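You operate a simulated robot arm through the tools that you are given. There is no shell and no other tool. Be economical: measure what you need, move in short steps, check, and stop when the job is done.

The job below is to be done with a simulated robot arm. You get a single attempt, and the scene is never put back.

## Task
Oil the green carabiner on the oil mat, then wipe up the smear.
Fine: one drop; leave it on the mat; felt wiper back.
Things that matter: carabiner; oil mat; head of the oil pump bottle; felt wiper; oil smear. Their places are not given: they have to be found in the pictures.

Only the result counts: the job must be done as asked and must still hold three seconds after the hand-in. Knocking over, shifting, dropping, spilling or breaking anything else fails it.

## Robot
A 7-joint arm with a two-finger parallel gripper, fixed in place. Base frame: the origin is at the foot of the arm, x ahead of it, y to its left, z up; the work surface is at about z = 876. Readings come in mm, degrees, newtons and seconds.
With the tool pointing down near the work surface it reaches from about 300 to 700 mm from the base axis. Its first joint turns from -66.0 to 66.0 degrees. Payload 1.57 kg.
Tool frame: the origin (TCP) lies between the finger pads and is the grasp point; the fingertips stand 30 mm ahead of it; z points along the fingers, y is the line along which they close. Largest opening 110 mm; finger width 24, thickness 12; the body of the gripper, 48 by 112 mm, starts 78 mm behind the TCP.
Orientation is that of the tool frame in the base frame, as [roll, pitch, yaw] about the fixed x, y, z axes, in that order (R = Rz(yaw) Ry(pitch) Rx(roll)). With the fingers straight down and closing along the base's y, the tool's x points along the base's -x, its y along +y and its z along -z.

## Interface
- The arm moves only by the tool step_arm. Its arguments are lists of equal length, an entry for each row: "gripper": the gripper command, from -1 (shut) to 1 (fully open), values between in proportion; "slide": the shift along the base's x, y, z in cm, a list of three; "rot": the turn, a rotation vector about the base's x, y, z in degrees, a list of three. In form: {"gripper": [gripper, ...], "slide": [[dx, dy, dz], ...], "rot": [[wx, wy, wz], ...]}. A call has 1 to 12 rows; each row is the pose to reach, as a shift and turn from the pose commanded when the call began. Each row takes 0.2 s and may step no farther than 50 mm and 8.6 degrees from the row before; otherwise, or with a gripper value out of range, the whole call is refused. A pose out of reach is approached as far as the arm can. The call stops where the force on the tool passes 40 N (or 10 N more than at its start, if that is more) or the arm is blocked; 0.2 s more then pass. Each finger travels about 108 mm/s and halts on what it meets, pressing with about 27 N; the grip force reading is that of the motor and also rises with nothing between the fingers. The clock runs only during rows and for 0.2 s after the last one: add rows that repeat a pose to give the fingers time. The reply holds the time, the measured pose of the TCP, the force on the tool along the base axes, the opening and the grip force, in the units named above and with some noise.
- Cameras (640 x 400 px; columns grow to the right, rows downward): "scene" is fixed at [181.2, -381.3, 1411.5]; the picture's right is [0.71, -0.70, 0.00], its down [-0.36, -0.36, -0.86] and it looks along [0.60, 0.61, -0.51] (base axes); focal length 362 px, centre (320, 200). "wrist" rides on the gripper at [70, 16, -141] in the tool frame; the picture's right is [-0.23, 0.97, 0.00], its down [-0.86, -0.20, -0.48] and it looks along [-0.47, -0.11, 0.88] (tool axes); focal length 222 px, centre (320, 200).
- camera(camera): a new picture of that camera. The clock stands still meanwhile.
- pixel_to_xyz(camera, pixels): for up to 12 pixels [column, row] of the newest picture of that camera ("zoom" is the newest enlarged one), the place [x, y, z] in the base frame of the surface seen there, good to about 2 mm, but the place of the scene camera against the robot may be out by one fixed shift of up to 18 mm in any direction. The clock stands still meanwhile.
- close_up(camera, box): a new picture of the part [left, top, right, bottom] of that camera's present view, enlarged. The clock stands still meanwhile.
- close_job(): hands the job in; it is judged then, once.

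Go step by step. Measure first, check grasps and placings, and put right what went wrong. The budget is 80 turns and 46 pictures, counting those below and the enlarged ones. Unless the task says otherwise, let go and move clear before handing in.

The tools are called by a JSON object that holds its "fn" and its "kwargs". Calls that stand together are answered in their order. step_arm: Moves the arm, as the interface text tells. Its arguments: {"type":"object","properties":{"gripper":{"type":"array","items":{"type":"number"}},"slide":{"type":"array","items":{"type":"array","items":{"type":"number"}}},"rot":{"type":"array","items":{"type":"array","items":{"type":"number"}}}},"required":["gripper","slide","rot"]} The other tools are called the same way: camera (camera) takes a picture; pixel_to_xyz (camera, pixels) gives the place of the surface under pixels of a picture; close_up (camera, box) takes an enlarged picture of a part of a camera's view; close_job () hands the job in.

At the start:

```text
time: 0.0
ee_pos: [481.6, -82.7, 1170.5]
ee_rot: [180.0, 0.0, -180.0]
ft_force: [0.0, 0.3, -0.8]
grip_width: 110.3
grip_force: 0.1
```

scene: 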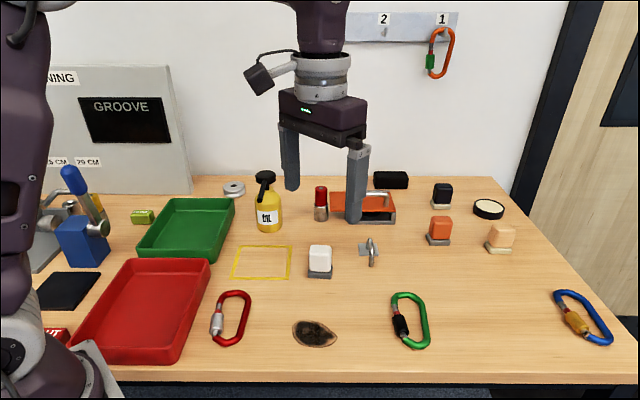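
wrist: 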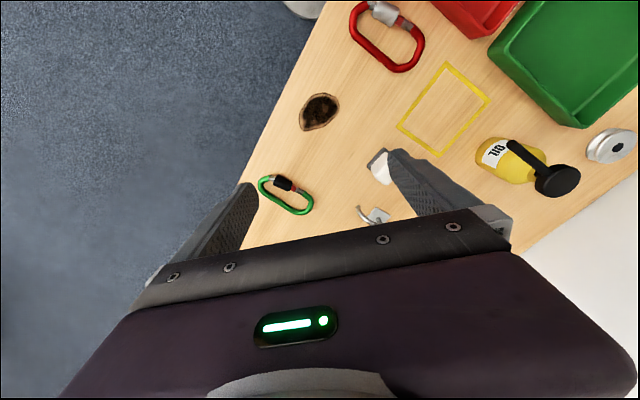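

I see the green carabiner at scene (410,320), the oil bottle at (268,205), a yellow outline at (262,262), and a dark patch at (315,333). I'll enlarge parts of the scene to identify the mat, wiper and smear.

{"fn": "close_up", "kwargs": {"camera": "scene", "box": [200, 160, 440, 360]}}

{"fn": "close_up", "kwargs": {"camera": "scene", "box": [340, 160, 540, 285]}}

{"fn": "close_up", "kwargs": {"camera": "scene", "box": [20, 150, 260, 370]}}

```text
2.00 times, centred on (320, 260) of scene
```

zoom: 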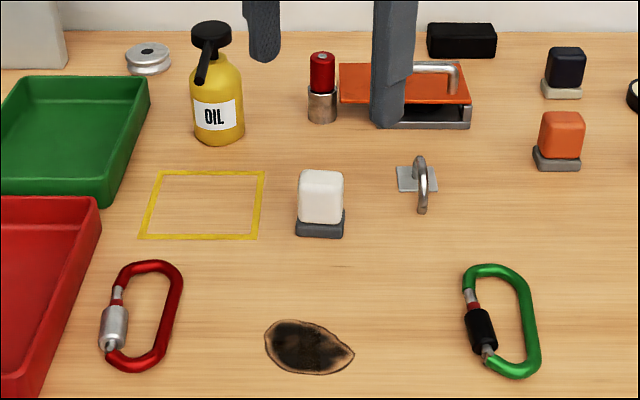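

```text
3.20 times, centred on (440, 222) of scene
```

zoom: 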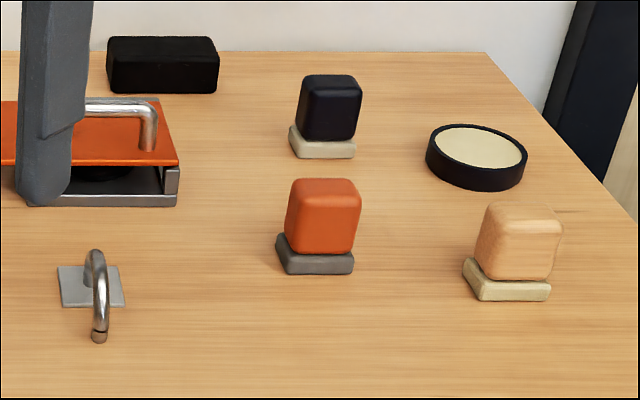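

```text
1.82 times, centred on (140, 260) of scene
```

zoom: 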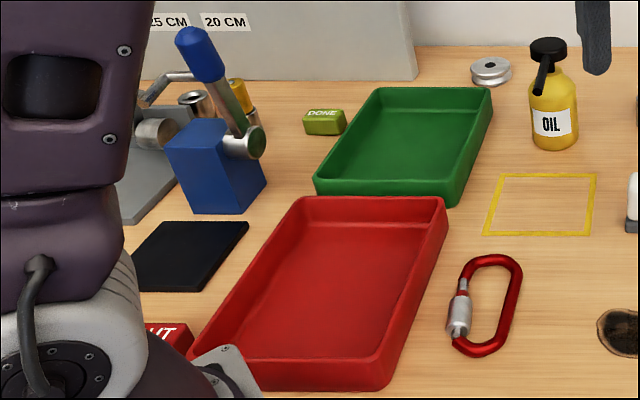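

The dark mat at (68,290), the brown patch at (315,333) and four wiper-like blocks need sorting out. I'll measure them and zoom in on their textures.

{"fn": "pixel_to_xyz", "kwargs": {"camera": "scene", "pixels": [[68, 290], [262, 262], [315, 333], [320, 255], [265, 178], [262, 200], [440, 188], [440, 222], [500, 234], [410, 295], [489, 208], [423, 340]]}}

{"fn": "close_up", "kwargs": {"camera": "scene", "box": [285, 235, 365, 355]}}

{"fn": "close_up", "kwargs": {"camera": "scene", "box": [420, 170, 530, 260]}}

{"fn": "close_up", "kwargs": {"camera": "scene", "box": [20, 250, 120, 320]}}

{"fn": "close_up", "kwargs": {"camera": "scene", "box": [230, 165, 300, 240]}}

```text
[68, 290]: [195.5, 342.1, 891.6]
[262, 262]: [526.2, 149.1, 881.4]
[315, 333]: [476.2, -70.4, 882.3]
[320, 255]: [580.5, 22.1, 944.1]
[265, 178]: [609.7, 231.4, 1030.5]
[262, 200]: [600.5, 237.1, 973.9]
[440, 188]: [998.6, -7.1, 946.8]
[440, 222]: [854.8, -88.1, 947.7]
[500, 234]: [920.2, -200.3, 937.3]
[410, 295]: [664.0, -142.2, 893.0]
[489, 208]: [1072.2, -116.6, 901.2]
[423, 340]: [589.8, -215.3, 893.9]
```

```text
3.33 times, centred on (325, 295) of scene
```

zoom: 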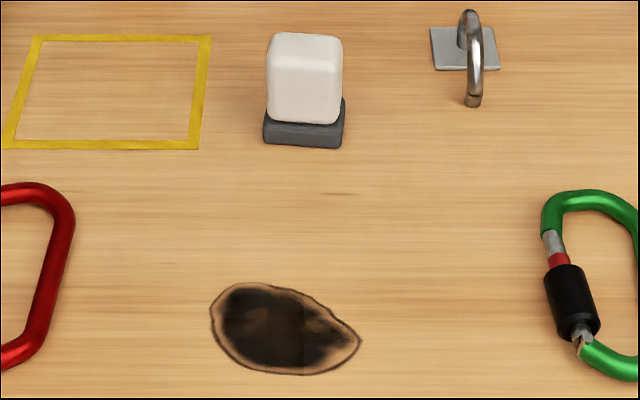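

```text
4.44 times, centred on (475, 215) of scene
```

zoom: 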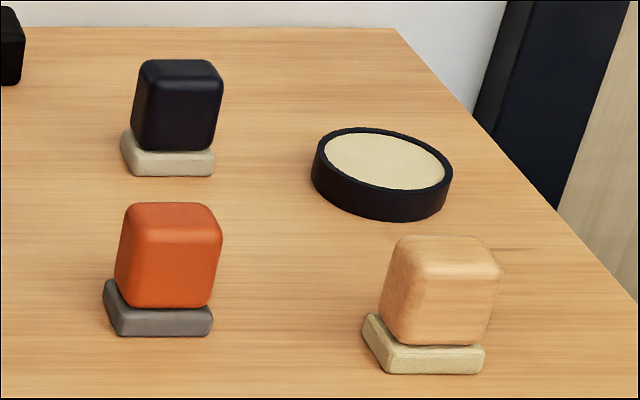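

```text
5.71 times, centred on (70, 285) of scene
```

zoom: 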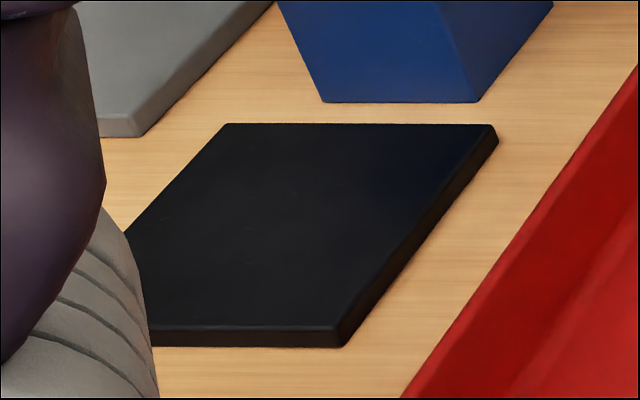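

```text
5.33 times, centred on (265, 202) of scene
```

zoom: 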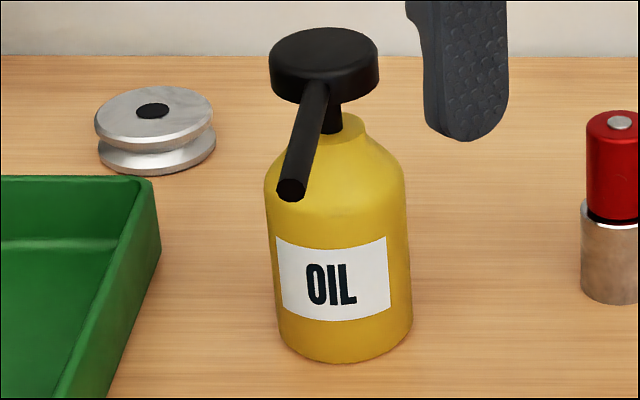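

The white-handled block with grey pad at (320,262) is the only wiper in reach. Next I need to know whether the bottle's spout hangs over the yellow outline, so I'll measure the spout, outline, slab, carabiner and smear.

{"fn": "pixel_to_xyz", "kwargs": {"camera": "zoom", "pixels": [[291, 187], [318, 100], [325, 45], [340, 345], [300, 70], [360, 70], [313, 130], [335, 120]]}}

{"fn": "pixel_to_xyz", "kwargs": {"camera": "scene", "pixels": [[240, 247], [291, 247], [289, 278], [232, 277], [60, 272], [99, 273], [78, 307], [293, 325], [336, 335], [315, 320], [315, 346], [350, 300]]}}

{"fn": "close_up", "kwargs": {"camera": "wrist", "box": [360, 40, 640, 215]}}

```text
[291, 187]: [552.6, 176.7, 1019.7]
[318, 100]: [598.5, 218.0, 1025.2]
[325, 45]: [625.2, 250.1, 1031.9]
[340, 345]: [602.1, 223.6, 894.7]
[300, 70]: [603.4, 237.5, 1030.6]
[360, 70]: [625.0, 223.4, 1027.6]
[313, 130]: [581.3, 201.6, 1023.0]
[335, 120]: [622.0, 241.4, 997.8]
```

```text
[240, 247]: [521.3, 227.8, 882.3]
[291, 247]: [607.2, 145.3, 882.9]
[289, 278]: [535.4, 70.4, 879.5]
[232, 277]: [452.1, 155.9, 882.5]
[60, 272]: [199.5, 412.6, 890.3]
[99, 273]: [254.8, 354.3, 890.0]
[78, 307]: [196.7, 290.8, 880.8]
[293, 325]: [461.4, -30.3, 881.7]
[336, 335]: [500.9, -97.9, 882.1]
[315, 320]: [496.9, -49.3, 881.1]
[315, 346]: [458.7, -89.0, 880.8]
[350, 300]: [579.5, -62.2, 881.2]
```

```text
2.29 times, centred on (500, 128) of wrist
```

zoom: 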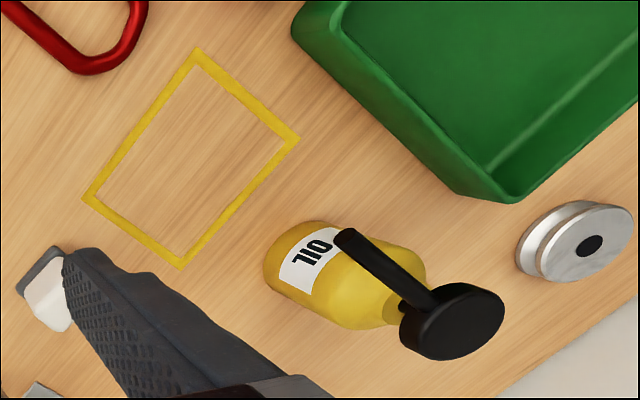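

The spout tip at zoom (345,240) hangs over the yellow outline's back edge, so that outline is the oil mat. I'll re-measure with the wrist camera, which has no fixed shift.

{"fn": "pixel_to_xyz", "kwargs": {"camera": "zoom", "pixels": [[197, 53], [295, 138], [180, 264], [88, 198], [348, 240], [452, 322], [425, 345], [480, 300], [40, 300], [170, 190], [400, 285]]}}

{"fn": "pixel_to_xyz", "kwargs": {"camera": "wrist", "pixels": [[308, 100], [334, 97], [304, 128], [322, 110], [262, 181], [309, 211], [284, 184], [280, 206], [290, 197], [300, 190], [376, 170], [385, 155]]}}

{"fn": "close_up", "kwargs": {"camera": "wrist", "box": [240, 140, 400, 240]}}

```text
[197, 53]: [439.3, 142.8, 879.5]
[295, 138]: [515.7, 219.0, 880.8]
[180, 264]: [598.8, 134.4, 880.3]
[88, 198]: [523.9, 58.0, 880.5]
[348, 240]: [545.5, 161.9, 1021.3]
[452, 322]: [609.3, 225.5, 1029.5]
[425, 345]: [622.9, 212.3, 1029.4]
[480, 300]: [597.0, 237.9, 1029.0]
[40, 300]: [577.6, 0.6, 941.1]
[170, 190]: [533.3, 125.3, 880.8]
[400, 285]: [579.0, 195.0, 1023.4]
```

```text
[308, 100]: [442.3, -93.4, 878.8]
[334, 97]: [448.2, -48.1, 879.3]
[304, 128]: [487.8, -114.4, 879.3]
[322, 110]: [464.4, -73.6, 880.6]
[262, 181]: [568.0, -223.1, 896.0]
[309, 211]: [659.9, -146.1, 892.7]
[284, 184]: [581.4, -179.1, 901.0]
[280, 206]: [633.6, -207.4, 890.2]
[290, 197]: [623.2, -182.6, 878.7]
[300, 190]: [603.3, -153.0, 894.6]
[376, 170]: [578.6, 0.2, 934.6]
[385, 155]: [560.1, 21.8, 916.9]
```

```text
4.00 times, centred on (320, 190) of wrist
```

zoom: 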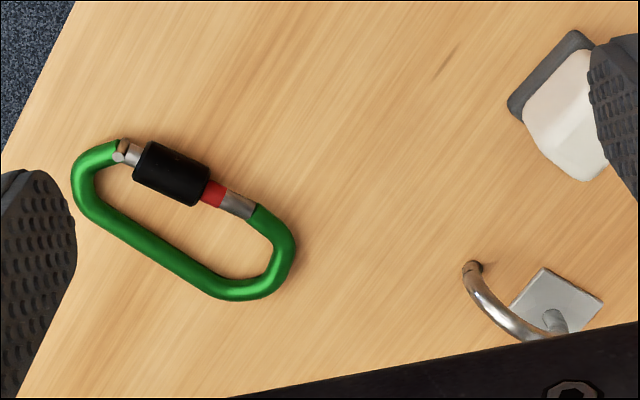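

The wrist readings put the mat centre at about (519,138) and the spout tip at about (545,161). Now I'll measure the carabiner's outline in the zoom: sleeve (170,172), spine (165,250), ends (80,190) and (288,250).

{"fn": "pixel_to_xyz", "kwargs": {"camera": "zoom", "pixels": [[170, 170], [165, 250], [80, 185], [285, 250], [120, 150], [238, 203], [100, 150], [115, 220], [215, 286], [265, 282], [267, 222], [200, 215]]}}

```text
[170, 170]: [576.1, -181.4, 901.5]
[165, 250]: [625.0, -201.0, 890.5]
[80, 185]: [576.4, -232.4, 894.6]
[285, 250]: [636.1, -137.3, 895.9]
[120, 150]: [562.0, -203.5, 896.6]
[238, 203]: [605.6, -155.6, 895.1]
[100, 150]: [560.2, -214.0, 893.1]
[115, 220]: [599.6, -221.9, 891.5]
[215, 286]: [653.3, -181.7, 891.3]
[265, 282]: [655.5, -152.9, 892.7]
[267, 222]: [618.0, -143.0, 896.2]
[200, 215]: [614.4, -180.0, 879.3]
```

The carabiner lies with its long axis at about 42° and its gate side toward the robot. I plan to grip its far end arc and bring the gate under the spout. First I'll turn the tool +132° up high while moving above the carabiner, to see if that yaw is reachable.

{"fn": "step_arm", "kwargs": {"gripper": [0, 0, 0, 0, 0, 0, 0, 0], "slide": [[1, -0.5, 0], [2, -1, 0], [3, -1.5, 0], [4, -2, 0], [5, -2.5, 0], [6, -3, 0], [7, -3.5, 0], [8, -4, 0]], "rot": [[0, 0, 8.25], [0, 0, 16.5], [0, 0, 24.75], [0, 0, 33], [0, 0, 41.25], [0, 0, 49.5], [0, 0, 57.75], [0, 0, 66]]}}

{"fn": "step_arm", "kwargs": {"gripper": [0, 0, 0, 0, 0, 0, 0, 0], "slide": [[1, -0.3, -1], [2, -0.6, -2], [3, -0.9, -3], [4, -1.2, -4], [5, -1.5, -5], [6, -1.8, -6], [7, -2.1, -7], [8, -2.4, -8]], "rot": [[0, 0, 8.25], [0, 0, 16.5], [0, 0, 24.75], [0, 0, 33], [0, 0, 41.25], [0, 0, 49.5], [0, 0, 57.75], [0, 0, 66]]}}

{"fn": "camera", "kwargs": {"camera": "wrist"}}

```text
time: 1.8
ee_pos: [563.3, -124.2, 1170.4]
ee_rot: [-179.9, 0.0, -113.9]
ft_force: [-0.3, -0.8, 0.0]
grip_width: 54.9
grip_force: 0.0
```

```text
time: 3.6
ee_pos: [639.5, -147.4, 1090.1]
ee_rot: [179.7, 0.3, -48.9]
ft_force: [-0.3, -1.5, 0.5]
grip_width: 54.9
grip_force: 0.0
```

```text
34 pictures are left
```

wrist: 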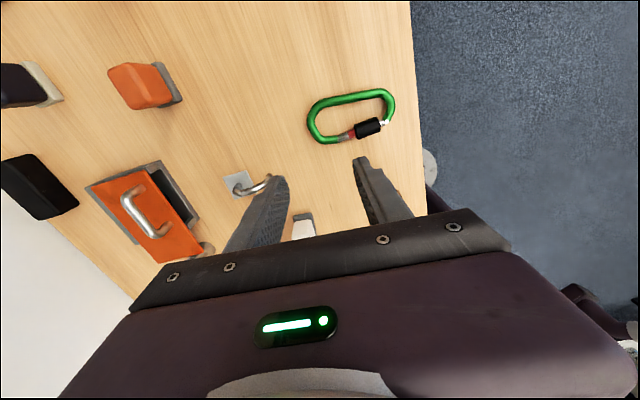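

The yaw is reached and the carabiner is visible at (352,115). I'll enlarge it for accurate points.

{"fn": "close_up", "kwargs": {"camera": "wrist", "box": [290, 70, 418, 150]}}

```text
5.00 times, centred on (354, 110) of wrist
```

zoom: 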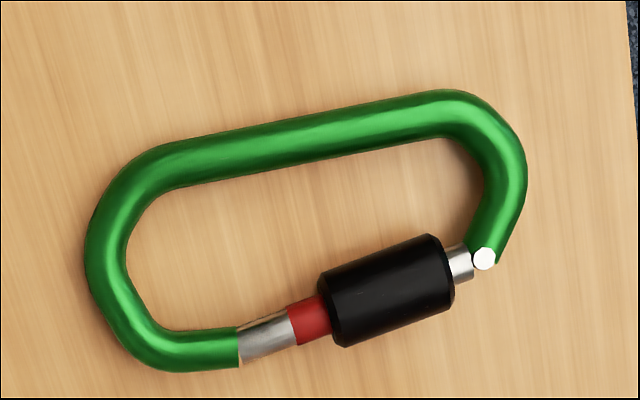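

{"fn": "pixel_to_xyz", "kwargs": {"camera": "zoom", "pixels": [[105, 245], [88, 245], [120, 290], [150, 180], [280, 145], [430, 110], [508, 180], [524, 180], [485, 258], [385, 290], [310, 320], [200, 350]]}}

```text
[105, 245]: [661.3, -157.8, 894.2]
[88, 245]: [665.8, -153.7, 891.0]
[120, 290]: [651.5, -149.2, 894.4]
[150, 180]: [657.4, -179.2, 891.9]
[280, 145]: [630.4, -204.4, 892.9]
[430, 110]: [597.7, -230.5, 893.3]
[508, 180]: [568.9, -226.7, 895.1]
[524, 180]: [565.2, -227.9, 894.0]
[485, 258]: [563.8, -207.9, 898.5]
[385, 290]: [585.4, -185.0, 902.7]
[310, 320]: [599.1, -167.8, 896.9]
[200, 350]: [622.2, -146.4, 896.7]
```

The far end arc's centre line is near (654,-151), with about 35 mm of free width inside it. I'll tilt 15° about the closing axis so the hand will later lean away from the spout, and hover just above with the fingers at about 50 mm.

{"fn": "step_arm", "kwargs": {"gripper": [-0.1, -0.1, -0.1, -0.1, -0.1], "slide": [[0.6, -0.3, -3], [1.2, -0.6, -6], [1.85, -0.8, -9], [1.85, -0.8, -11], [1.85, -0.8, -11]], "rot": [[3.6, 3.45, 1], [7.2, 6.9, 2], [10.86, 10.35, 2], [10.86, 10.35, 2], [10.86, 10.35, 2]]}}

{"fn": "camera", "kwargs": {"camera": "wrist"}}

```text
time: 4.8
ee_pos: [618.2, -148.8, 987.9]
ee_rot: [179.9, 15.0, -46.0]
ft_force: [-0.4, 0.4, 0.5]
grip_width: 49.6
grip_force: 0.2
out of reach, approached as far as the arm can: row 1, 2, 3, 4, 5
```

```text
32 pictures are left
```

wrist: 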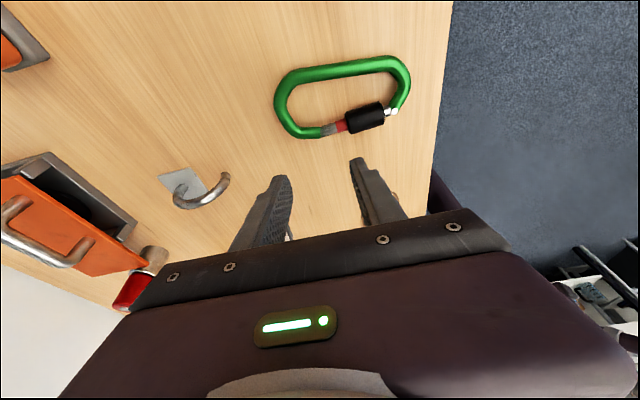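

The tilted pose is out of reach there. I'll untilt, grip straight down first, and regrip tilted on the mat where it's nearer.

{"fn": "step_arm", "kwargs": {"gripper": [-0.1, -0.1, -0.1, -0.1], "slide": [[0.5, 0, 0], [1.5, 0, 0], [2.5, -0.2, 0], [2.5, -0.2, 0]], "rot": [[-5.4, -5.2, 0], [-10.86, -10.35, 0], [-10.86, -10.35, 0], [-10.86, -10.35, 0]]}}

```text
time: 5.8
ee_pos: [643.7, -149.5, 988.9]
ee_rot: [179.8, 0.0, -46.0]
ft_force: [0.0, -0.7, 0.0]
grip_width: 49.5
grip_force: 0.0
```

Untilted at (643.7,-149.5). I'll move to above (653.6,-151) at z≈950 and check the alignment.

{"fn": "step_arm", "kwargs": {"gripper": [-0.1, -0.1, -0.1], "slide": [[1.0, -0.13, -2], [1.0, -0.13, -4.5], [1.0, -0.13, -4.5]], "rot": [[0, 0, 0], [0, 0, 0], [0, 0, 0]]}}

{"fn": "camera", "kwargs": {"camera": "wrist"}}

{"fn": "close_up", "kwargs": {"camera": "scene", "box": [350, 240, 480, 360]}}

```text
time: 6.6
ee_pos: [655.0, -151.1, 942.5]
ee_rot: [179.8, 0.0, -46.0]
ft_force: [-0.6, -0.6, 0.1]
grip_width: 49.5
grip_force: 0.0
```

```text
31 pictures are left
```

wrist: 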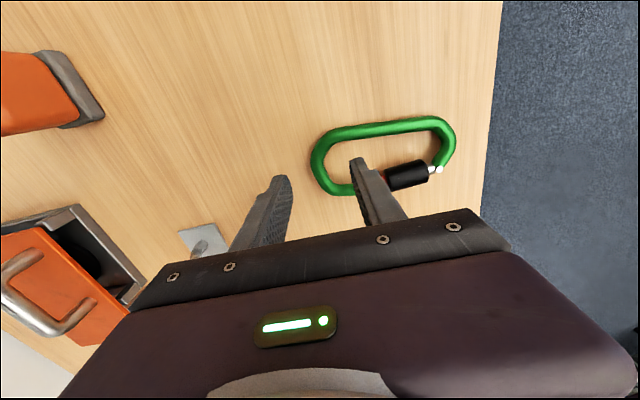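

```text
3.33 times, centred on (415, 300) of scene
```

zoom: 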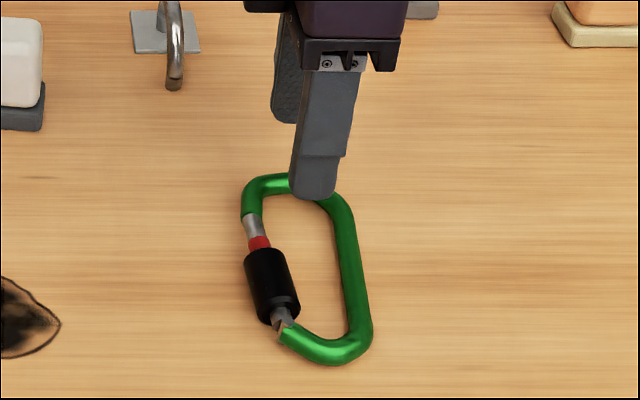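

The near finger at zoom (315,190) lines up over the loop's inside. I'll lower 33 mm, watching the force.

{"fn": "step_arm", "kwargs": {"gripper": [-0.1, -0.1, -0.1, -0.1], "slide": [[-0.1, 0, -1.2], [-0.1, 0, -2.4], [-0.1, 0, -3.3], [-0.1, 0, -3.3]], "rot": [[0, 0, 0], [0, 0, 0], [0, 0, 0], [0, 0, 0]]}}

{"fn": "camera", "kwargs": {"camera": "wrist"}}

```text
time: 7.6
ee_pos: [652.9, -150.9, 910.1]
ee_rot: [179.9, 0.1, -46.0]
ft_force: [-0.3, 0.1, 2.4]
grip_width: 49.5
grip_force: 0.1
```

```text
29 pictures are left
```

wrist: 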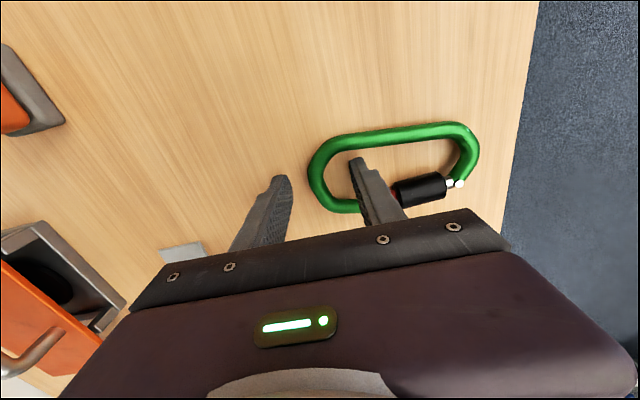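

The inner finger at (362,170) is inside the loop with no hard contact. I'll close on the arc.

{"fn": "step_arm", "kwargs": {"gripper": [-0.5, -1, -1, -1], "slide": [[0, 0, 0], [0, 0, 0], [0, 0, 0], [0, 0, 0]], "rot": [[0, 0, 0], [0, 0, 0], [0, 0, 0], [0, 0, 0]]}}

{"fn": "step_arm", "kwargs": {"gripper": [-1, -1, -1], "slide": [[0, 0, 1.5], [0, 0, 4], [0, 0, 4]], "rot": [[0, 0, 0], [0, 0, 0], [0, 0, 0]]}}

{"fn": "camera", "kwargs": {"camera": "scene"}}

```text
time: 8.6
ee_pos: [653.3, -150.3, 910.4]
ee_rot: [179.7, 0.0, -46.0]
ft_force: [0.9, 2.3, 2.6]
grip_width: 17.5
grip_force: 24.5
```

```text
time: 9.4
ee_pos: [653.4, -149.3, 950.1]
ee_rot: [179.8, 0.1, -46.0]
ft_force: [0.3, 0.1, -1.3]
grip_width: 17.4
grip_force: 23.9
```

```text
28 pictures are left
```

scene: 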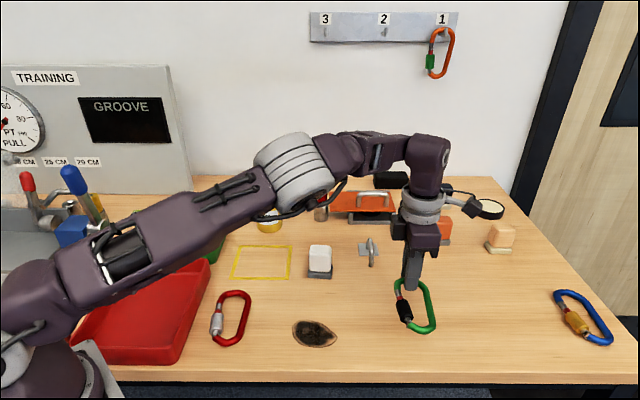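

It is gripped (17.4 mm) and clear of the table. I'll lift, rotate about -89° and carry it to a staging spot above the front of the mat, TCP about (547,75).

{"fn": "step_arm", "kwargs": {"gripper": [-1, -1, -1, -1, -1, -1, -1, -1, -1, -1, -1, -1], "slide": [[0, 0, 3], [-0.9, 1.9, 6], [-1.9, 4.1, 6], [-3, 6.3, 6], [-4.1, 8.6, 6], [-5.2, 10.9, 6], [-6.3, 13.2, 6], [-7.4, 15.5, 6], [-8.5, 17.8, 6], [-9.6, 20.2, 6], [-10.67, 22.5, 6], [-10.67, 22.5, 6]], "rot": [[0, 0, -8.1], [0, 0, -16.2], [0, 0, -24.3], [0, 0, -32.4], [0, 0, -40.5], [0, 0, -48.6], [0, 0, -56.7], [0, 0, -64.8], [0, 0, -72.9], [0, 0, -81], [0, 0, -88.9], [0, 0, -88.9]]}}

{"fn": "camera", "kwargs": {"camera": "wrist"}}

{"fn": "camera", "kwargs": {"camera": "scene"}}

```text
time: 12.0
ee_pos: [546.4, 74.5, 1011.9]
ee_rot: [179.8, 0.0, -134.9]
ft_force: [0.0, -0.3, -1.4]
grip_width: 17.3
grip_force: 23.7
```

```text
27 pictures are left
```

wrist: 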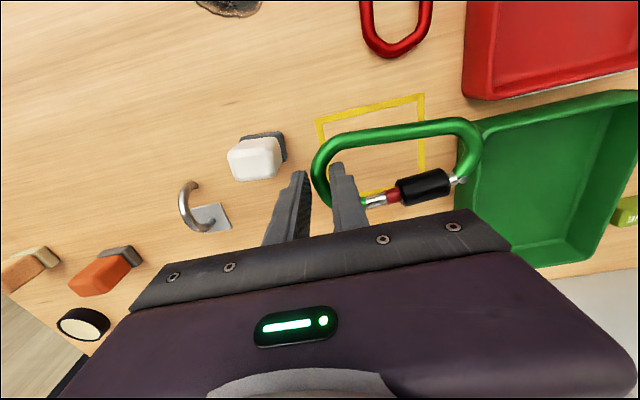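

```text
26 pictures are left
```

scene: 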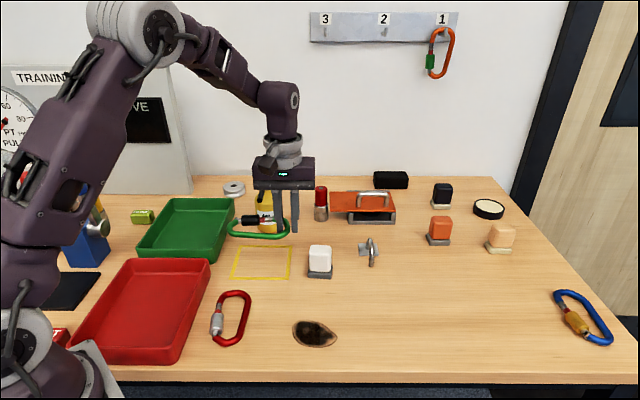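

The carabiner hangs level over the mat's front part and clear of the spout. I'll lower to the table.

{"fn": "step_arm", "kwargs": {"gripper": [-1, -1, -1, -1, -1, -1], "slide": [[0, 0, -3], [0, 0, -6], [0, 0, -8], [0, 0, -9.4], [0, 0, -10.1], [0, 0, -10.1]], "rot": [[0, 0, 0], [0, 0, 0], [0, 0, 0], [0, 0, 0], [0, 0, 0], [0, 0, 0]]}}

{"fn": "step_arm", "kwargs": {"gripper": [-0.6, -0.1, -0.1], "slide": [[0, 0, 0], [0, 0, 0], [0, 0, 0]], "rot": [[0, 0, 0], [0, 0, 0], [0, 0, 0]]}}

{"fn": "step_arm", "kwargs": {"gripper": [-0.1, -0.1, -0.1, -0.1], "slide": [[0, 0, 2], [0, 0, 5], [0, 0, 9], [0, 0, 9]], "rot": [[0, 0, 0], [0, 0, 0], [0, 0, 0], [0, 0, 0]]}}

{"fn": "close_up", "kwargs": {"camera": "wrist", "box": [260, 70, 500, 220]}}

```text
time: 13.4
ee_pos: [546.7, 73.9, 910.8]
ee_rot: [179.9, -0.1, -135.0]
ft_force: [-1.5, 0.0, 8.7]
grip_width: 17.4
grip_force: 24.7
```

```text
time: 14.2
ee_pos: [546.1, 76.0, 910.5]
ee_rot: [179.8, 0.1, -134.9]
ft_force: [-12.7, 14.2, 19.0]
grip_width: 32.6
grip_force: 0.0
```

```text
time: 15.2
ee_pos: [545.9, 75.3, 1000.1]
ee_rot: [179.7, 0.1, -134.9]
ft_force: [-0.4, -0.9, -0.1]
grip_width: 49.5
grip_force: 0.0
```

```text
2.67 times, centred on (380, 145) of wrist
```

zoom: 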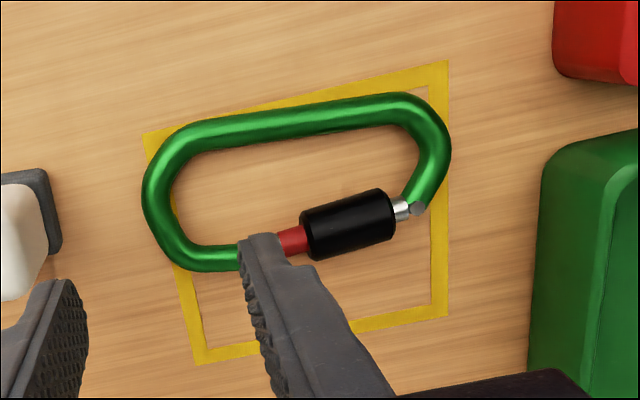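

The carabiner now lies on the mat, but the fingers stalled at 32.6 mm while opening with about 19 N sideways. I'll check whether something such as the wiper got touched.

{"fn": "camera", "kwargs": {"camera": "scene"}}

{"fn": "pixel_to_xyz", "kwargs": {"camera": "zoom", "pixels": [[160, 195], [146, 195], [435, 150], [449, 150], [290, 124], [345, 222], [418, 208], [215, 262], [50, 230], [30, 180], [440, 70], [155, 145]]}}

```text
24 pictures are left
```

scene: 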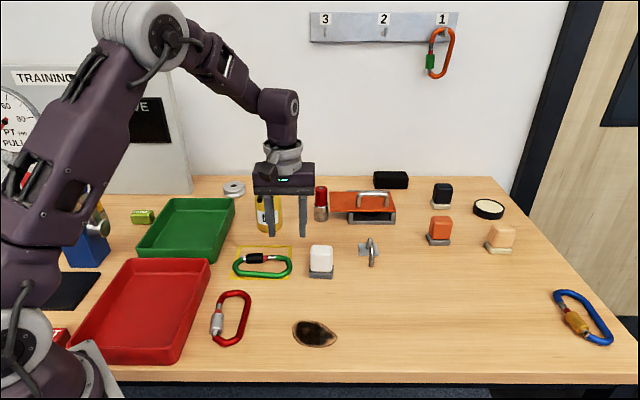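

```text
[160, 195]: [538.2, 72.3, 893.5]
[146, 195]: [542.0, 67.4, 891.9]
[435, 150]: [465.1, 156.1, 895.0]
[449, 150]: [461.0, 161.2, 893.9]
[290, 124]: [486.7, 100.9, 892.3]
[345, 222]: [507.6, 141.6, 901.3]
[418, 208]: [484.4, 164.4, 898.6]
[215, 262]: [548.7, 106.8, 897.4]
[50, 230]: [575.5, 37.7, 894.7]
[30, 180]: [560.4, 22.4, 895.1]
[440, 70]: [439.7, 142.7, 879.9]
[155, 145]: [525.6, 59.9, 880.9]
```

The wiper pad's near corner (575,38) sits close to where the outer finger opened. I'll compare it against the same crop as at the start.

{"fn": "close_up", "kwargs": {"camera": "scene", "box": [285, 235, 365, 355]}}

```text
3.33 times, centred on (325, 295) of scene
```

zoom: 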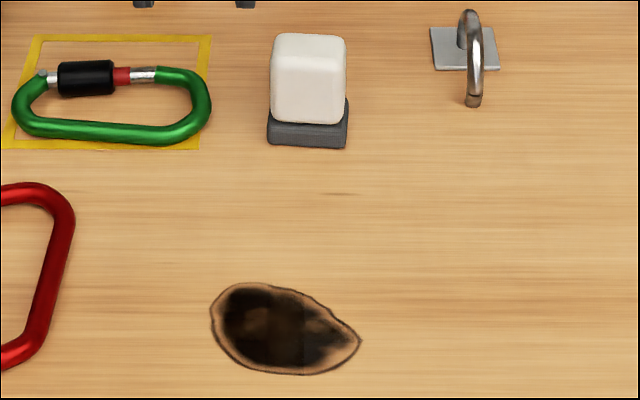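

The wiper was nudged about 3 mm to the right, which I'll correct when I put it back. Now I'll tilt 15° and come down again on the end arc with a narrower opening.

{"fn": "step_arm", "kwargs": {"gripper": [-0.35, -0.35, -0.35, -0.35, -0.35, -0.35], "slide": [[-0.3, -0.15, 0], [-0.57, -0.26, -2.5], [-0.57, -0.26, -5], [-0.57, -0.26, -7], [-0.57, -0.26, -8.5], [-0.57, -0.26, -8.5]], "rot": [[5.3, -5.35, 0], [10.55, -10.67, 0], [10.55, -10.67, 0], [10.55, -10.67, 0], [10.55, -10.67, 0], [10.55, -10.67, 0]]}}

{"fn": "camera", "kwargs": {"camera": "wrist"}}

```text
time: 16.6
ee_pos: [539.7, 72.9, 915.2]
ee_rot: [179.9, 15.0, -134.9]
ft_force: [0.0, -0.7, 0.7]
grip_width: 36.1
grip_force: 0.0
```

```text
22 pictures are left
```

wrist: 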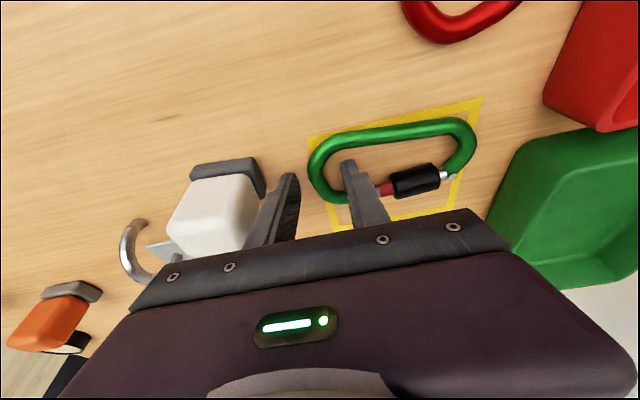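

The inner finger at (350,170) is inside the loop again and the tilt is right. I'll close and lift about 8 mm.

{"fn": "step_arm", "kwargs": {"gripper": [-0.7, -1, -1, -1, -1, -1], "slide": [[0, 0, 0], [0, 0, 0], [0, 0, 0], [0, 0, 0], [0, 0, 0.8], [0, 0, 0.8]], "rot": [[0, 0, 0], [0, 0, 0], [0, 0, 0], [0, 0, 0], [0, 0, 0], [0, 0, 0]]}}

{"fn": "close_up", "kwargs": {"camera": "scene", "box": [215, 165, 335, 285]}}

{"fn": "close_up", "kwargs": {"camera": "wrist", "box": [290, 90, 500, 230]}}

```text
time: 18.0
ee_pos: [539.2, 72.7, 923.1]
ee_rot: [179.8, 15.0, -134.9]
ft_force: [-0.4, 0.4, -1.0]
grip_width: 16.3
grip_force: 24.0
```

```text
3.33 times, centred on (275, 225) of scene
```

zoom: 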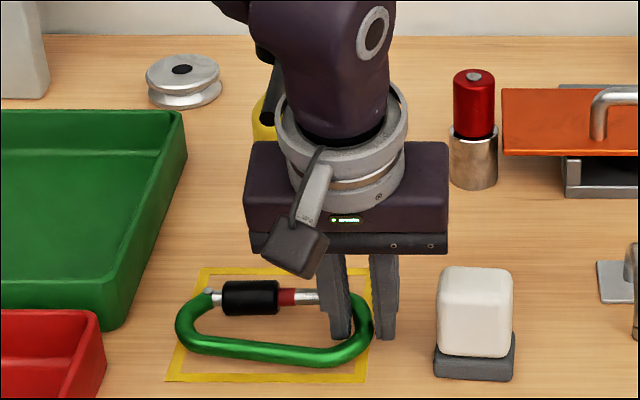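

```text
2.86 times, centred on (395, 160) of wrist
```

zoom: 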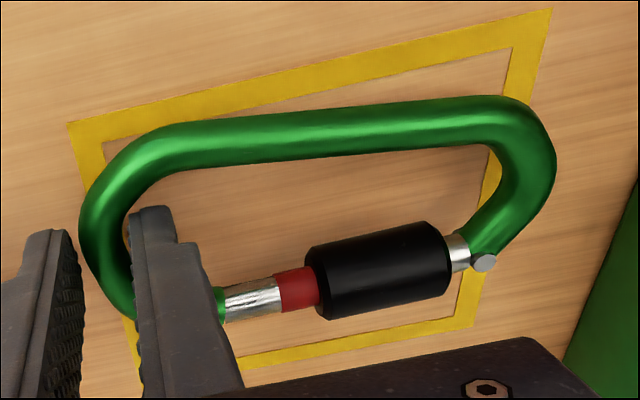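

It is held level. I'll measure the sleeve and gate line now to work out the shift needed to the drop point.

{"fn": "pixel_to_xyz", "kwargs": {"camera": "zoom", "pixels": [[375, 268], [312, 290], [445, 258], [483, 262], [295, 290], [250, 300], [98, 220], [540, 160], [310, 137], [375, 235], [375, 300]]}}

```text
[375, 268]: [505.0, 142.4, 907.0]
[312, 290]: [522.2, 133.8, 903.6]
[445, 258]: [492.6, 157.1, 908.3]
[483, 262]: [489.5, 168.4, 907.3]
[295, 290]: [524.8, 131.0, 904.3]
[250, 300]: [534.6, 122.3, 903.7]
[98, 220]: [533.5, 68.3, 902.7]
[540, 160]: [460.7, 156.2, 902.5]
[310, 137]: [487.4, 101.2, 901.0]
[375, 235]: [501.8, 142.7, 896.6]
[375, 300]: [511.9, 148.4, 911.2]
```

The gate axis is at v≈-1 and the spout drop point is about (545,163). I'll slide the carabiner in under the spout by (+26,+22) mm, low and slow.

{"fn": "step_arm", "kwargs": {"gripper": [-1, -1, -1, -1, -1], "slide": [[0.7, 0.55, 0], [1.4, 1.1, 0], [2.1, 1.7, 0], [2.63, 2.18, 0], [2.63, 2.18, 0]], "rot": [[0, 0, 0], [0, 0, 0], [0, 0, 0], [0, 0, 0], [0, 0, 0]]}}

{"fn": "camera", "kwargs": {"camera": "wrist"}}

{"fn": "close_up", "kwargs": {"camera": "scene", "box": [215, 165, 335, 285]}}

```text
time: 19.2
ee_pos: [567.8, 93.1, 922.7]
ee_rot: [179.7, 15.0, -134.9]
ft_force: [0.4, -0.2, -1.4]
grip_width: 16.4
grip_force: 24.0
```

```text
19 pictures are left
```

wrist: 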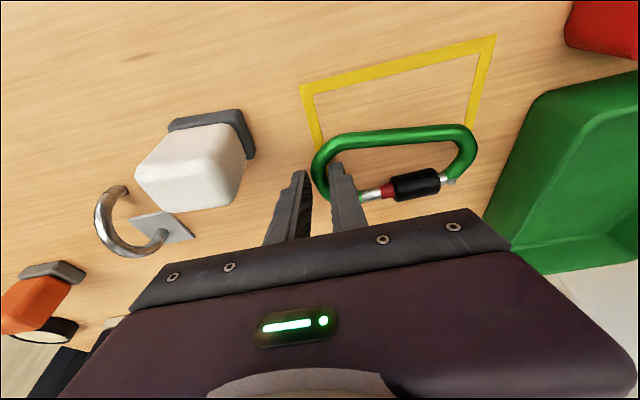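

```text
3.33 times, centred on (275, 225) of scene
```

zoom: 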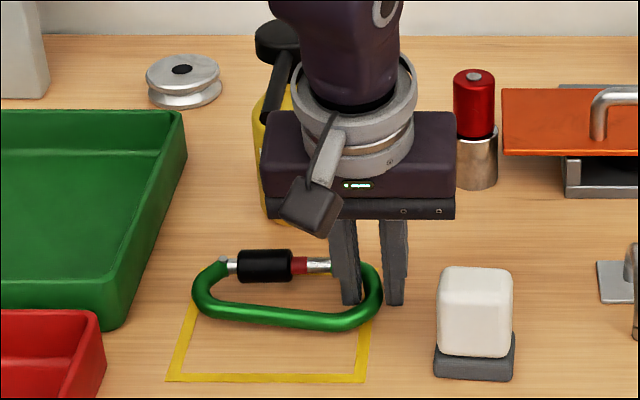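

Nothing was touched. I'll measure the sleeve and ends here.

{"fn": "pixel_to_xyz", "kwargs": {"camera": "wrist", "pixels": [[416, 190], [416, 184], [394, 190], [438, 182], [450, 181], [387, 191], [475, 150], [313, 165], [316, 147], [390, 137]]}}

```text
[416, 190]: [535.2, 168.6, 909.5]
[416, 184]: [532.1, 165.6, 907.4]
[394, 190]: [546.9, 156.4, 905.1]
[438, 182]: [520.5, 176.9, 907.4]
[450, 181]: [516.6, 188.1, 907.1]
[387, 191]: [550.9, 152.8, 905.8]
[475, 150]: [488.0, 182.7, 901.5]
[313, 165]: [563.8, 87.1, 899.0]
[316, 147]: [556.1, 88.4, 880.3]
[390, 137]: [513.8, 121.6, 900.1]
```

The sleeve spans the drop point (v≈-33, u -27…+6) and the carabiner centre is near the mat's middle in u. I'll lower, release with a small opening, then lift clear and away from the spout.

{"fn": "step_arm", "kwargs": {"gripper": [-1, -1, -1], "slide": [[0.07, 0.07, -0.4], [0.07, 0.07, -0.75], [0.07, 0.07, -0.75]], "rot": [[0, 0, 0], [0, 0, 0], [0, 0, 0]]}}

{"fn": "step_arm", "kwargs": {"gripper": [-0.7, -0.4, -0.4, -0.4], "slide": [[0, 0, 0], [0, 0, 0], [0, 0, 0], [0, 0, 0]], "rot": [[0, 0, 0], [0, 0, 0], [0, 0, 0], [0, 0, 0]]}}

{"fn": "step_arm", "kwargs": {"gripper": [-0.4, -0.4, -0.4, -0.4, -0.4, -0.4, -0.4, -0.4], "slide": [[0, 0, 1], [0, 0, 3], [-0.5, -0.5, 6], [-2.5, -2.5, 10], [-4, -4, 13], [-4, -4, 16], [-4, -4, 19], [-4, -4, 19]], "rot": [[0, 0, 0], [0, 0, 0], [0, 0, 0], [0, 0, 0], [-5.3, 5.35, 0], [-10.55, 10.67, 0], [-10.55, 10.67, 0], [-10.55, 10.67, 0]]}}

{"fn": "camera", "kwargs": {"camera": "wrist"}}

{"fn": "close_up", "kwargs": {"camera": "scene", "box": [215, 165, 335, 285]}}

```text
time: 20.0
ee_pos: [567.9, 94.6, 915.4]
ee_rot: [179.9, 15.0, -135.0]
ft_force: [-0.6, 0.6, -0.6]
grip_width: 16.2
grip_force: 23.6
```

```text
time: 21.0
ee_pos: [568.0, 95.2, 915.3]
ee_rot: [179.9, 15.0, -134.9]
ft_force: [0.2, 0.4, 0.3]
grip_width: 32.7
grip_force: 0.1
```

```text
time: 22.8
ee_pos: [527.1, 55.3, 1104.4]
ee_rot: [179.9, 0.0, -134.9]
ft_force: [-0.2, -0.9, -0.6]
grip_width: 32.7
grip_force: 0.0
```

```text
17 pictures are left
```

wrist: 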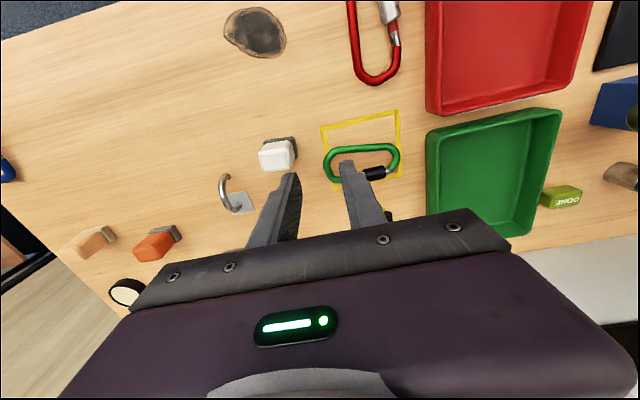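

```text
3.33 times, centred on (275, 225) of scene
```

zoom: 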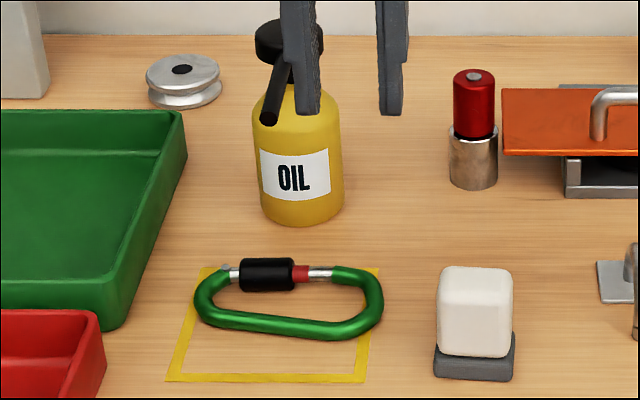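

The carabiner is on the mat. I'll compare the spout tip at zoom (268,119) with the sleeve in the same scene frame.

{"fn": "pixel_to_xyz", "kwargs": {"camera": "zoom", "pixels": [[268, 119], [269, 112], [275, 95], [282, 75], [267, 268], [267, 262], [244, 268], [290, 268], [260, 40], [257, 30]]}}

```text
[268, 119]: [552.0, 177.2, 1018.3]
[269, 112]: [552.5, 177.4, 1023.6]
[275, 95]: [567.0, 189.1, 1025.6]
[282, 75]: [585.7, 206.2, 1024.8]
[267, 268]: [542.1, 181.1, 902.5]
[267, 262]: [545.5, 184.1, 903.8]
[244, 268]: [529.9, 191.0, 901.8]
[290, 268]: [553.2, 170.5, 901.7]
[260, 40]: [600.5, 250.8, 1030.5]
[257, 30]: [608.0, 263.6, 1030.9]
```

The spout tip is aligned with the sleeve axis to within about 1 mm. Now I'll close the fingers and move above the pump head at (610,226).

{"fn": "step_arm", "kwargs": {"gripper": [-1, -1, -1, -1, -1, -1, -1], "slide": [[0, 2, 1], [1.7, 5.5, 1], [3.5, 9, 1], [5.5, 13, 1], [7.5, 16, 1], [8.3, 17.05, 0], [8.3, 17.05, 0]], "rot": [[0, 0, 0], [0, 0, 0], [0, 0, 0], [0, 0, 0], [0, 0, 0], [0, 0, 0], [0, 0, 0]]}}

{"fn": "camera", "kwargs": {"camera": "wrist"}}

{"fn": "close_up", "kwargs": {"camera": "scene", "box": [215, 120, 335, 240]}}

```text
time: 24.4
ee_pos: [601.8, 223.5, 1104.6]
ee_rot: [179.9, -1.6, -133.4]
ft_force: [0.4, -0.6, -1.1]
grip_width: 0.0
grip_force: 21.4
out of reach, approached as far as the arm can: row 6
```

```text
15 pictures are left
```

wrist: 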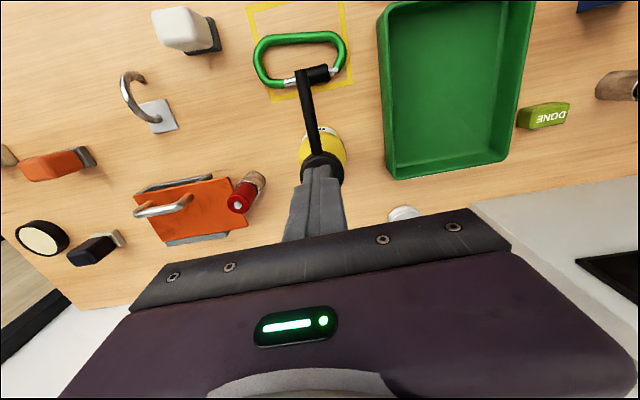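

```text
3.33 times, centred on (275, 180) of scene
```

zoom: 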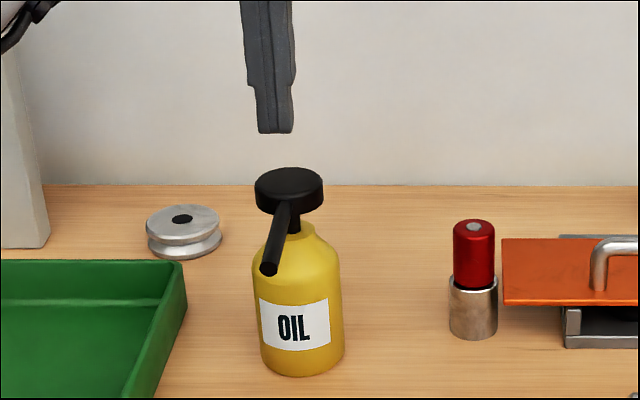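

The reach limit looks like a wrist-joint limit. I'll turn the tool back by about -43° and centre over the head at (610,226).

{"fn": "step_arm", "kwargs": {"gripper": [-1, -1, -1, -1, -1, -1, -1], "slide": [[0, 0, 0], [0, 0, 0], [0, 0, 0], [0, 0, 0], [0.4, 0.1, 0], [0.8, 0.25, 0], [0.8, 0.25, 0]], "rot": [[0, 0, -8.3], [0, 0, -16.6], [0, 0, -24.9], [0, 0, -33.2], [0, 0, -41.5], [0, 0, -45], [0, 0, -45]]}}

```text
time: 26.0
ee_pos: [612.0, 225.1, 1105.5]
ee_rot: [179.7, 0.0, 180.0]
ft_force: [-0.3, 0.3, -0.4]
grip_width: 0.2
grip_force: 21.0
out of reach, approached as far as the arm can: row 5, 6, 7
```

Centred at (612,225). I'll lower to just above the head first.

{"fn": "step_arm", "kwargs": {"gripper": [-1, -1, -1], "slide": [[-0.1, 0.05, -2], [-0.1, 0.05, -3.7], [-0.1, 0.05, -3.7]], "rot": [[0, 0, 0], [0, 0, 0], [0, 0, 0]]}}

{"fn": "close_up", "kwargs": {"camera": "scene", "box": [215, 120, 335, 240]}}

```text
time: 26.8
ee_pos: [611.1, 225.1, 1067.8]
ee_rot: [179.7, -0.1, -180.0]
ft_force: [-0.1, 0.6, 0.2]
grip_width: 0.1
grip_force: 21.2
```

```text
3.33 times, centred on (275, 180) of scene
```

zoom: 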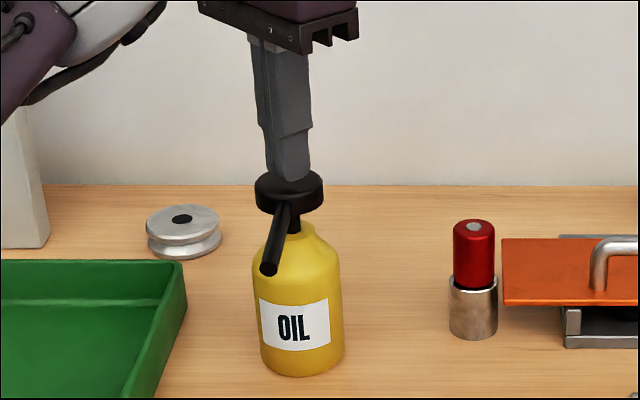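

The fingertips are just over the head's centre. I'll press straight down in small rows; the call stops by itself on high force.

{"fn": "step_arm", "kwargs": {"gripper": [-1, -1, -1, -1, -1, -1, -1, -1], "slide": [[0, 0, -0.4], [0, 0, -0.8], [0, 0, -1.0], [0, 0, -1.2], [0, 0, -1.4], [0, 0, -1.6], [0, 0, -1.8], [0, 0, -1.8]], "rot": [[0, 0, 0], [0, 0, 0], [0, 0, 0], [0, 0, 0], [0, 0, 0], [0, 0, 0], [0, 0, 0], [0, 0, 0]]}}

{"fn": "close_up", "kwargs": {"camera": "scene", "box": [215, 150, 335, 285]}}

```text
time: 28.6
ee_pos: [611.3, 224.2, 1051.2]
ee_rot: [179.8, 0.0, -179.9]
ft_force: [-0.7, -1.3, 2.3]
grip_width: 0.2
grip_force: 21.3
```

```text
2.96 times, centred on (275, 218) of scene
```

zoom: 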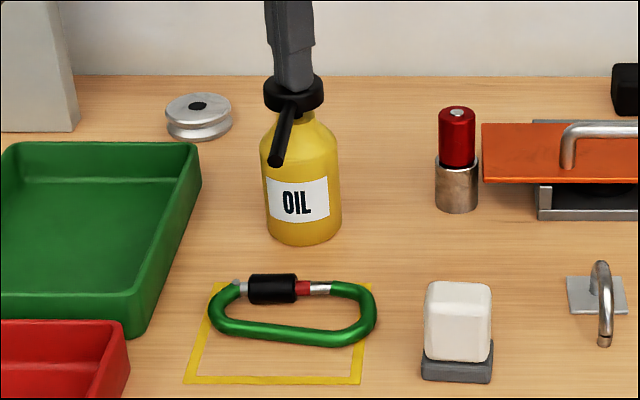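

The head has moved down and pushes back with about 2 N. I'll continue down monotonically to the end of the stroke.

{"fn": "step_arm", "kwargs": {"gripper": [-1, -1, -1, -1, -1, -1, -1, -1], "slide": [[0, 0, -0.15], [0, 0, -0.3], [0, 0, -0.45], [0, 0, -0.6], [0, 0, -0.75], [0, 0, -0.9], [0, 0, -1.05], [0, 0, -1.2]], "rot": [[0, 0, 0], [0, 0, 0], [0, 0, 0], [0, 0, 0], [0, 0, 0], [0, 0, 0], [0, 0, 0], [0, 0, 0]]}}

{"fn": "close_up", "kwargs": {"camera": "scene", "box": [215, 150, 335, 285]}}

```text
time: 30.4
ee_pos: [610.1, 223.5, 1041.1]
ee_rot: [179.7, 0.2, 180.0]
ft_force: [-1.5, -0.6, 27.3]
grip_width: 0.0
grip_force: 20.9
```

```text
2.96 times, centred on (275, 218) of scene
```

zoom: 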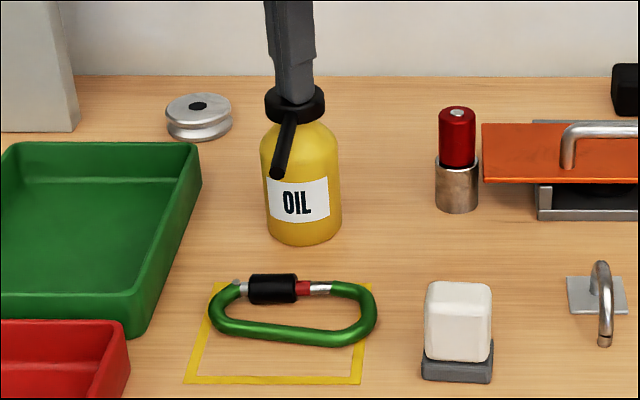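

The force jumped to 27 N, so the pump is at the end of its stroke. I'll lift straight up and look for the drop.

{"fn": "step_arm", "kwargs": {"gripper": [-1, -1, -1, -1, -1, -1], "slide": [[0, 0, 0.5], [0, 0, 1.5], [0, 0, 3], [0, 0, 5], [-2, -2, 8], [-2, -2, 8]], "rot": [[0, 0, 0], [0, 0, 0], [0, 0, 0], [0, 0, 0], [0, 0, 0], [0, 0, 0]]}}

{"fn": "close_up", "kwargs": {"camera": "scene", "box": [225, 225, 305, 285]}}

```text
time: 31.8
ee_pos: [590.5, 204.2, 1119.1]
ee_rot: [179.8, 0.0, -179.8]
ft_force: [0.1, 0.9, 0.3]
grip_width: 0.0
grip_force: 21.3
```

```text
6.67 times, centred on (265, 255) of scene
```

zoom: 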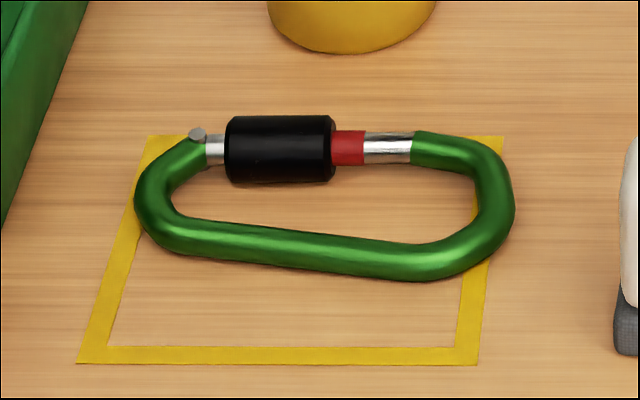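

No oil landed on the table or mat. I'll check the sleeve from the wrist camera.

{"fn": "camera", "kwargs": {"camera": "wrist"}}

```text
9 pictures are left
```

wrist: 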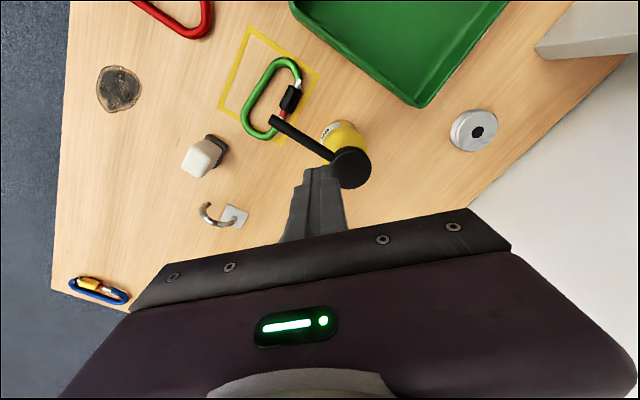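

The pump is back up and the surroundings are clean. Next is the wiper at (205,155) and smear at (119,90); I'll measure both here.

{"fn": "pixel_to_xyz", "kwargs": {"camera": "wrist", "pixels": [[184, 174], [194, 178], [198, 158], [189, 160], [203, 145], [212, 135], [227, 148], [215, 166], [97, 90], [119, 67], [141, 92], [119, 110]]}}

{"fn": "close_up", "kwargs": {"camera": "wrist", "box": [165, 120, 245, 190]}}

```text
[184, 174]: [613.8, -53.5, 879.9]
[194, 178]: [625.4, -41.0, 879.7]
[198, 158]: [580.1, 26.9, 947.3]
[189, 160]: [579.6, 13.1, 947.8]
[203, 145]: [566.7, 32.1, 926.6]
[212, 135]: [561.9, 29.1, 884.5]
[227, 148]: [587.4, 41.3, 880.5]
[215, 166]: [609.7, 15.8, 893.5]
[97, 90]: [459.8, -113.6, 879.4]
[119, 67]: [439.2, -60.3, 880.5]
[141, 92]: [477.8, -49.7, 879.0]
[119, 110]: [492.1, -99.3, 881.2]
```

```text
5.71 times, centred on (205, 155) of wrist
```

zoom: 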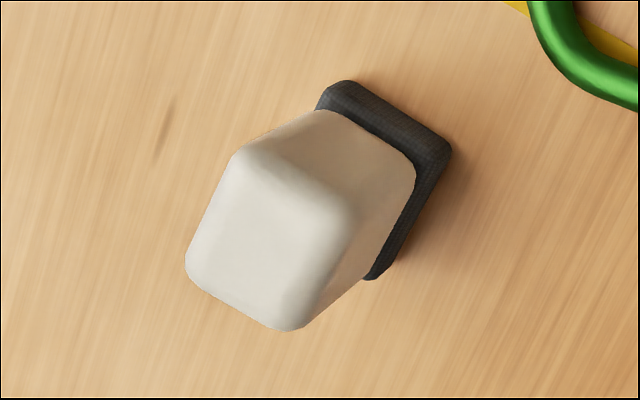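

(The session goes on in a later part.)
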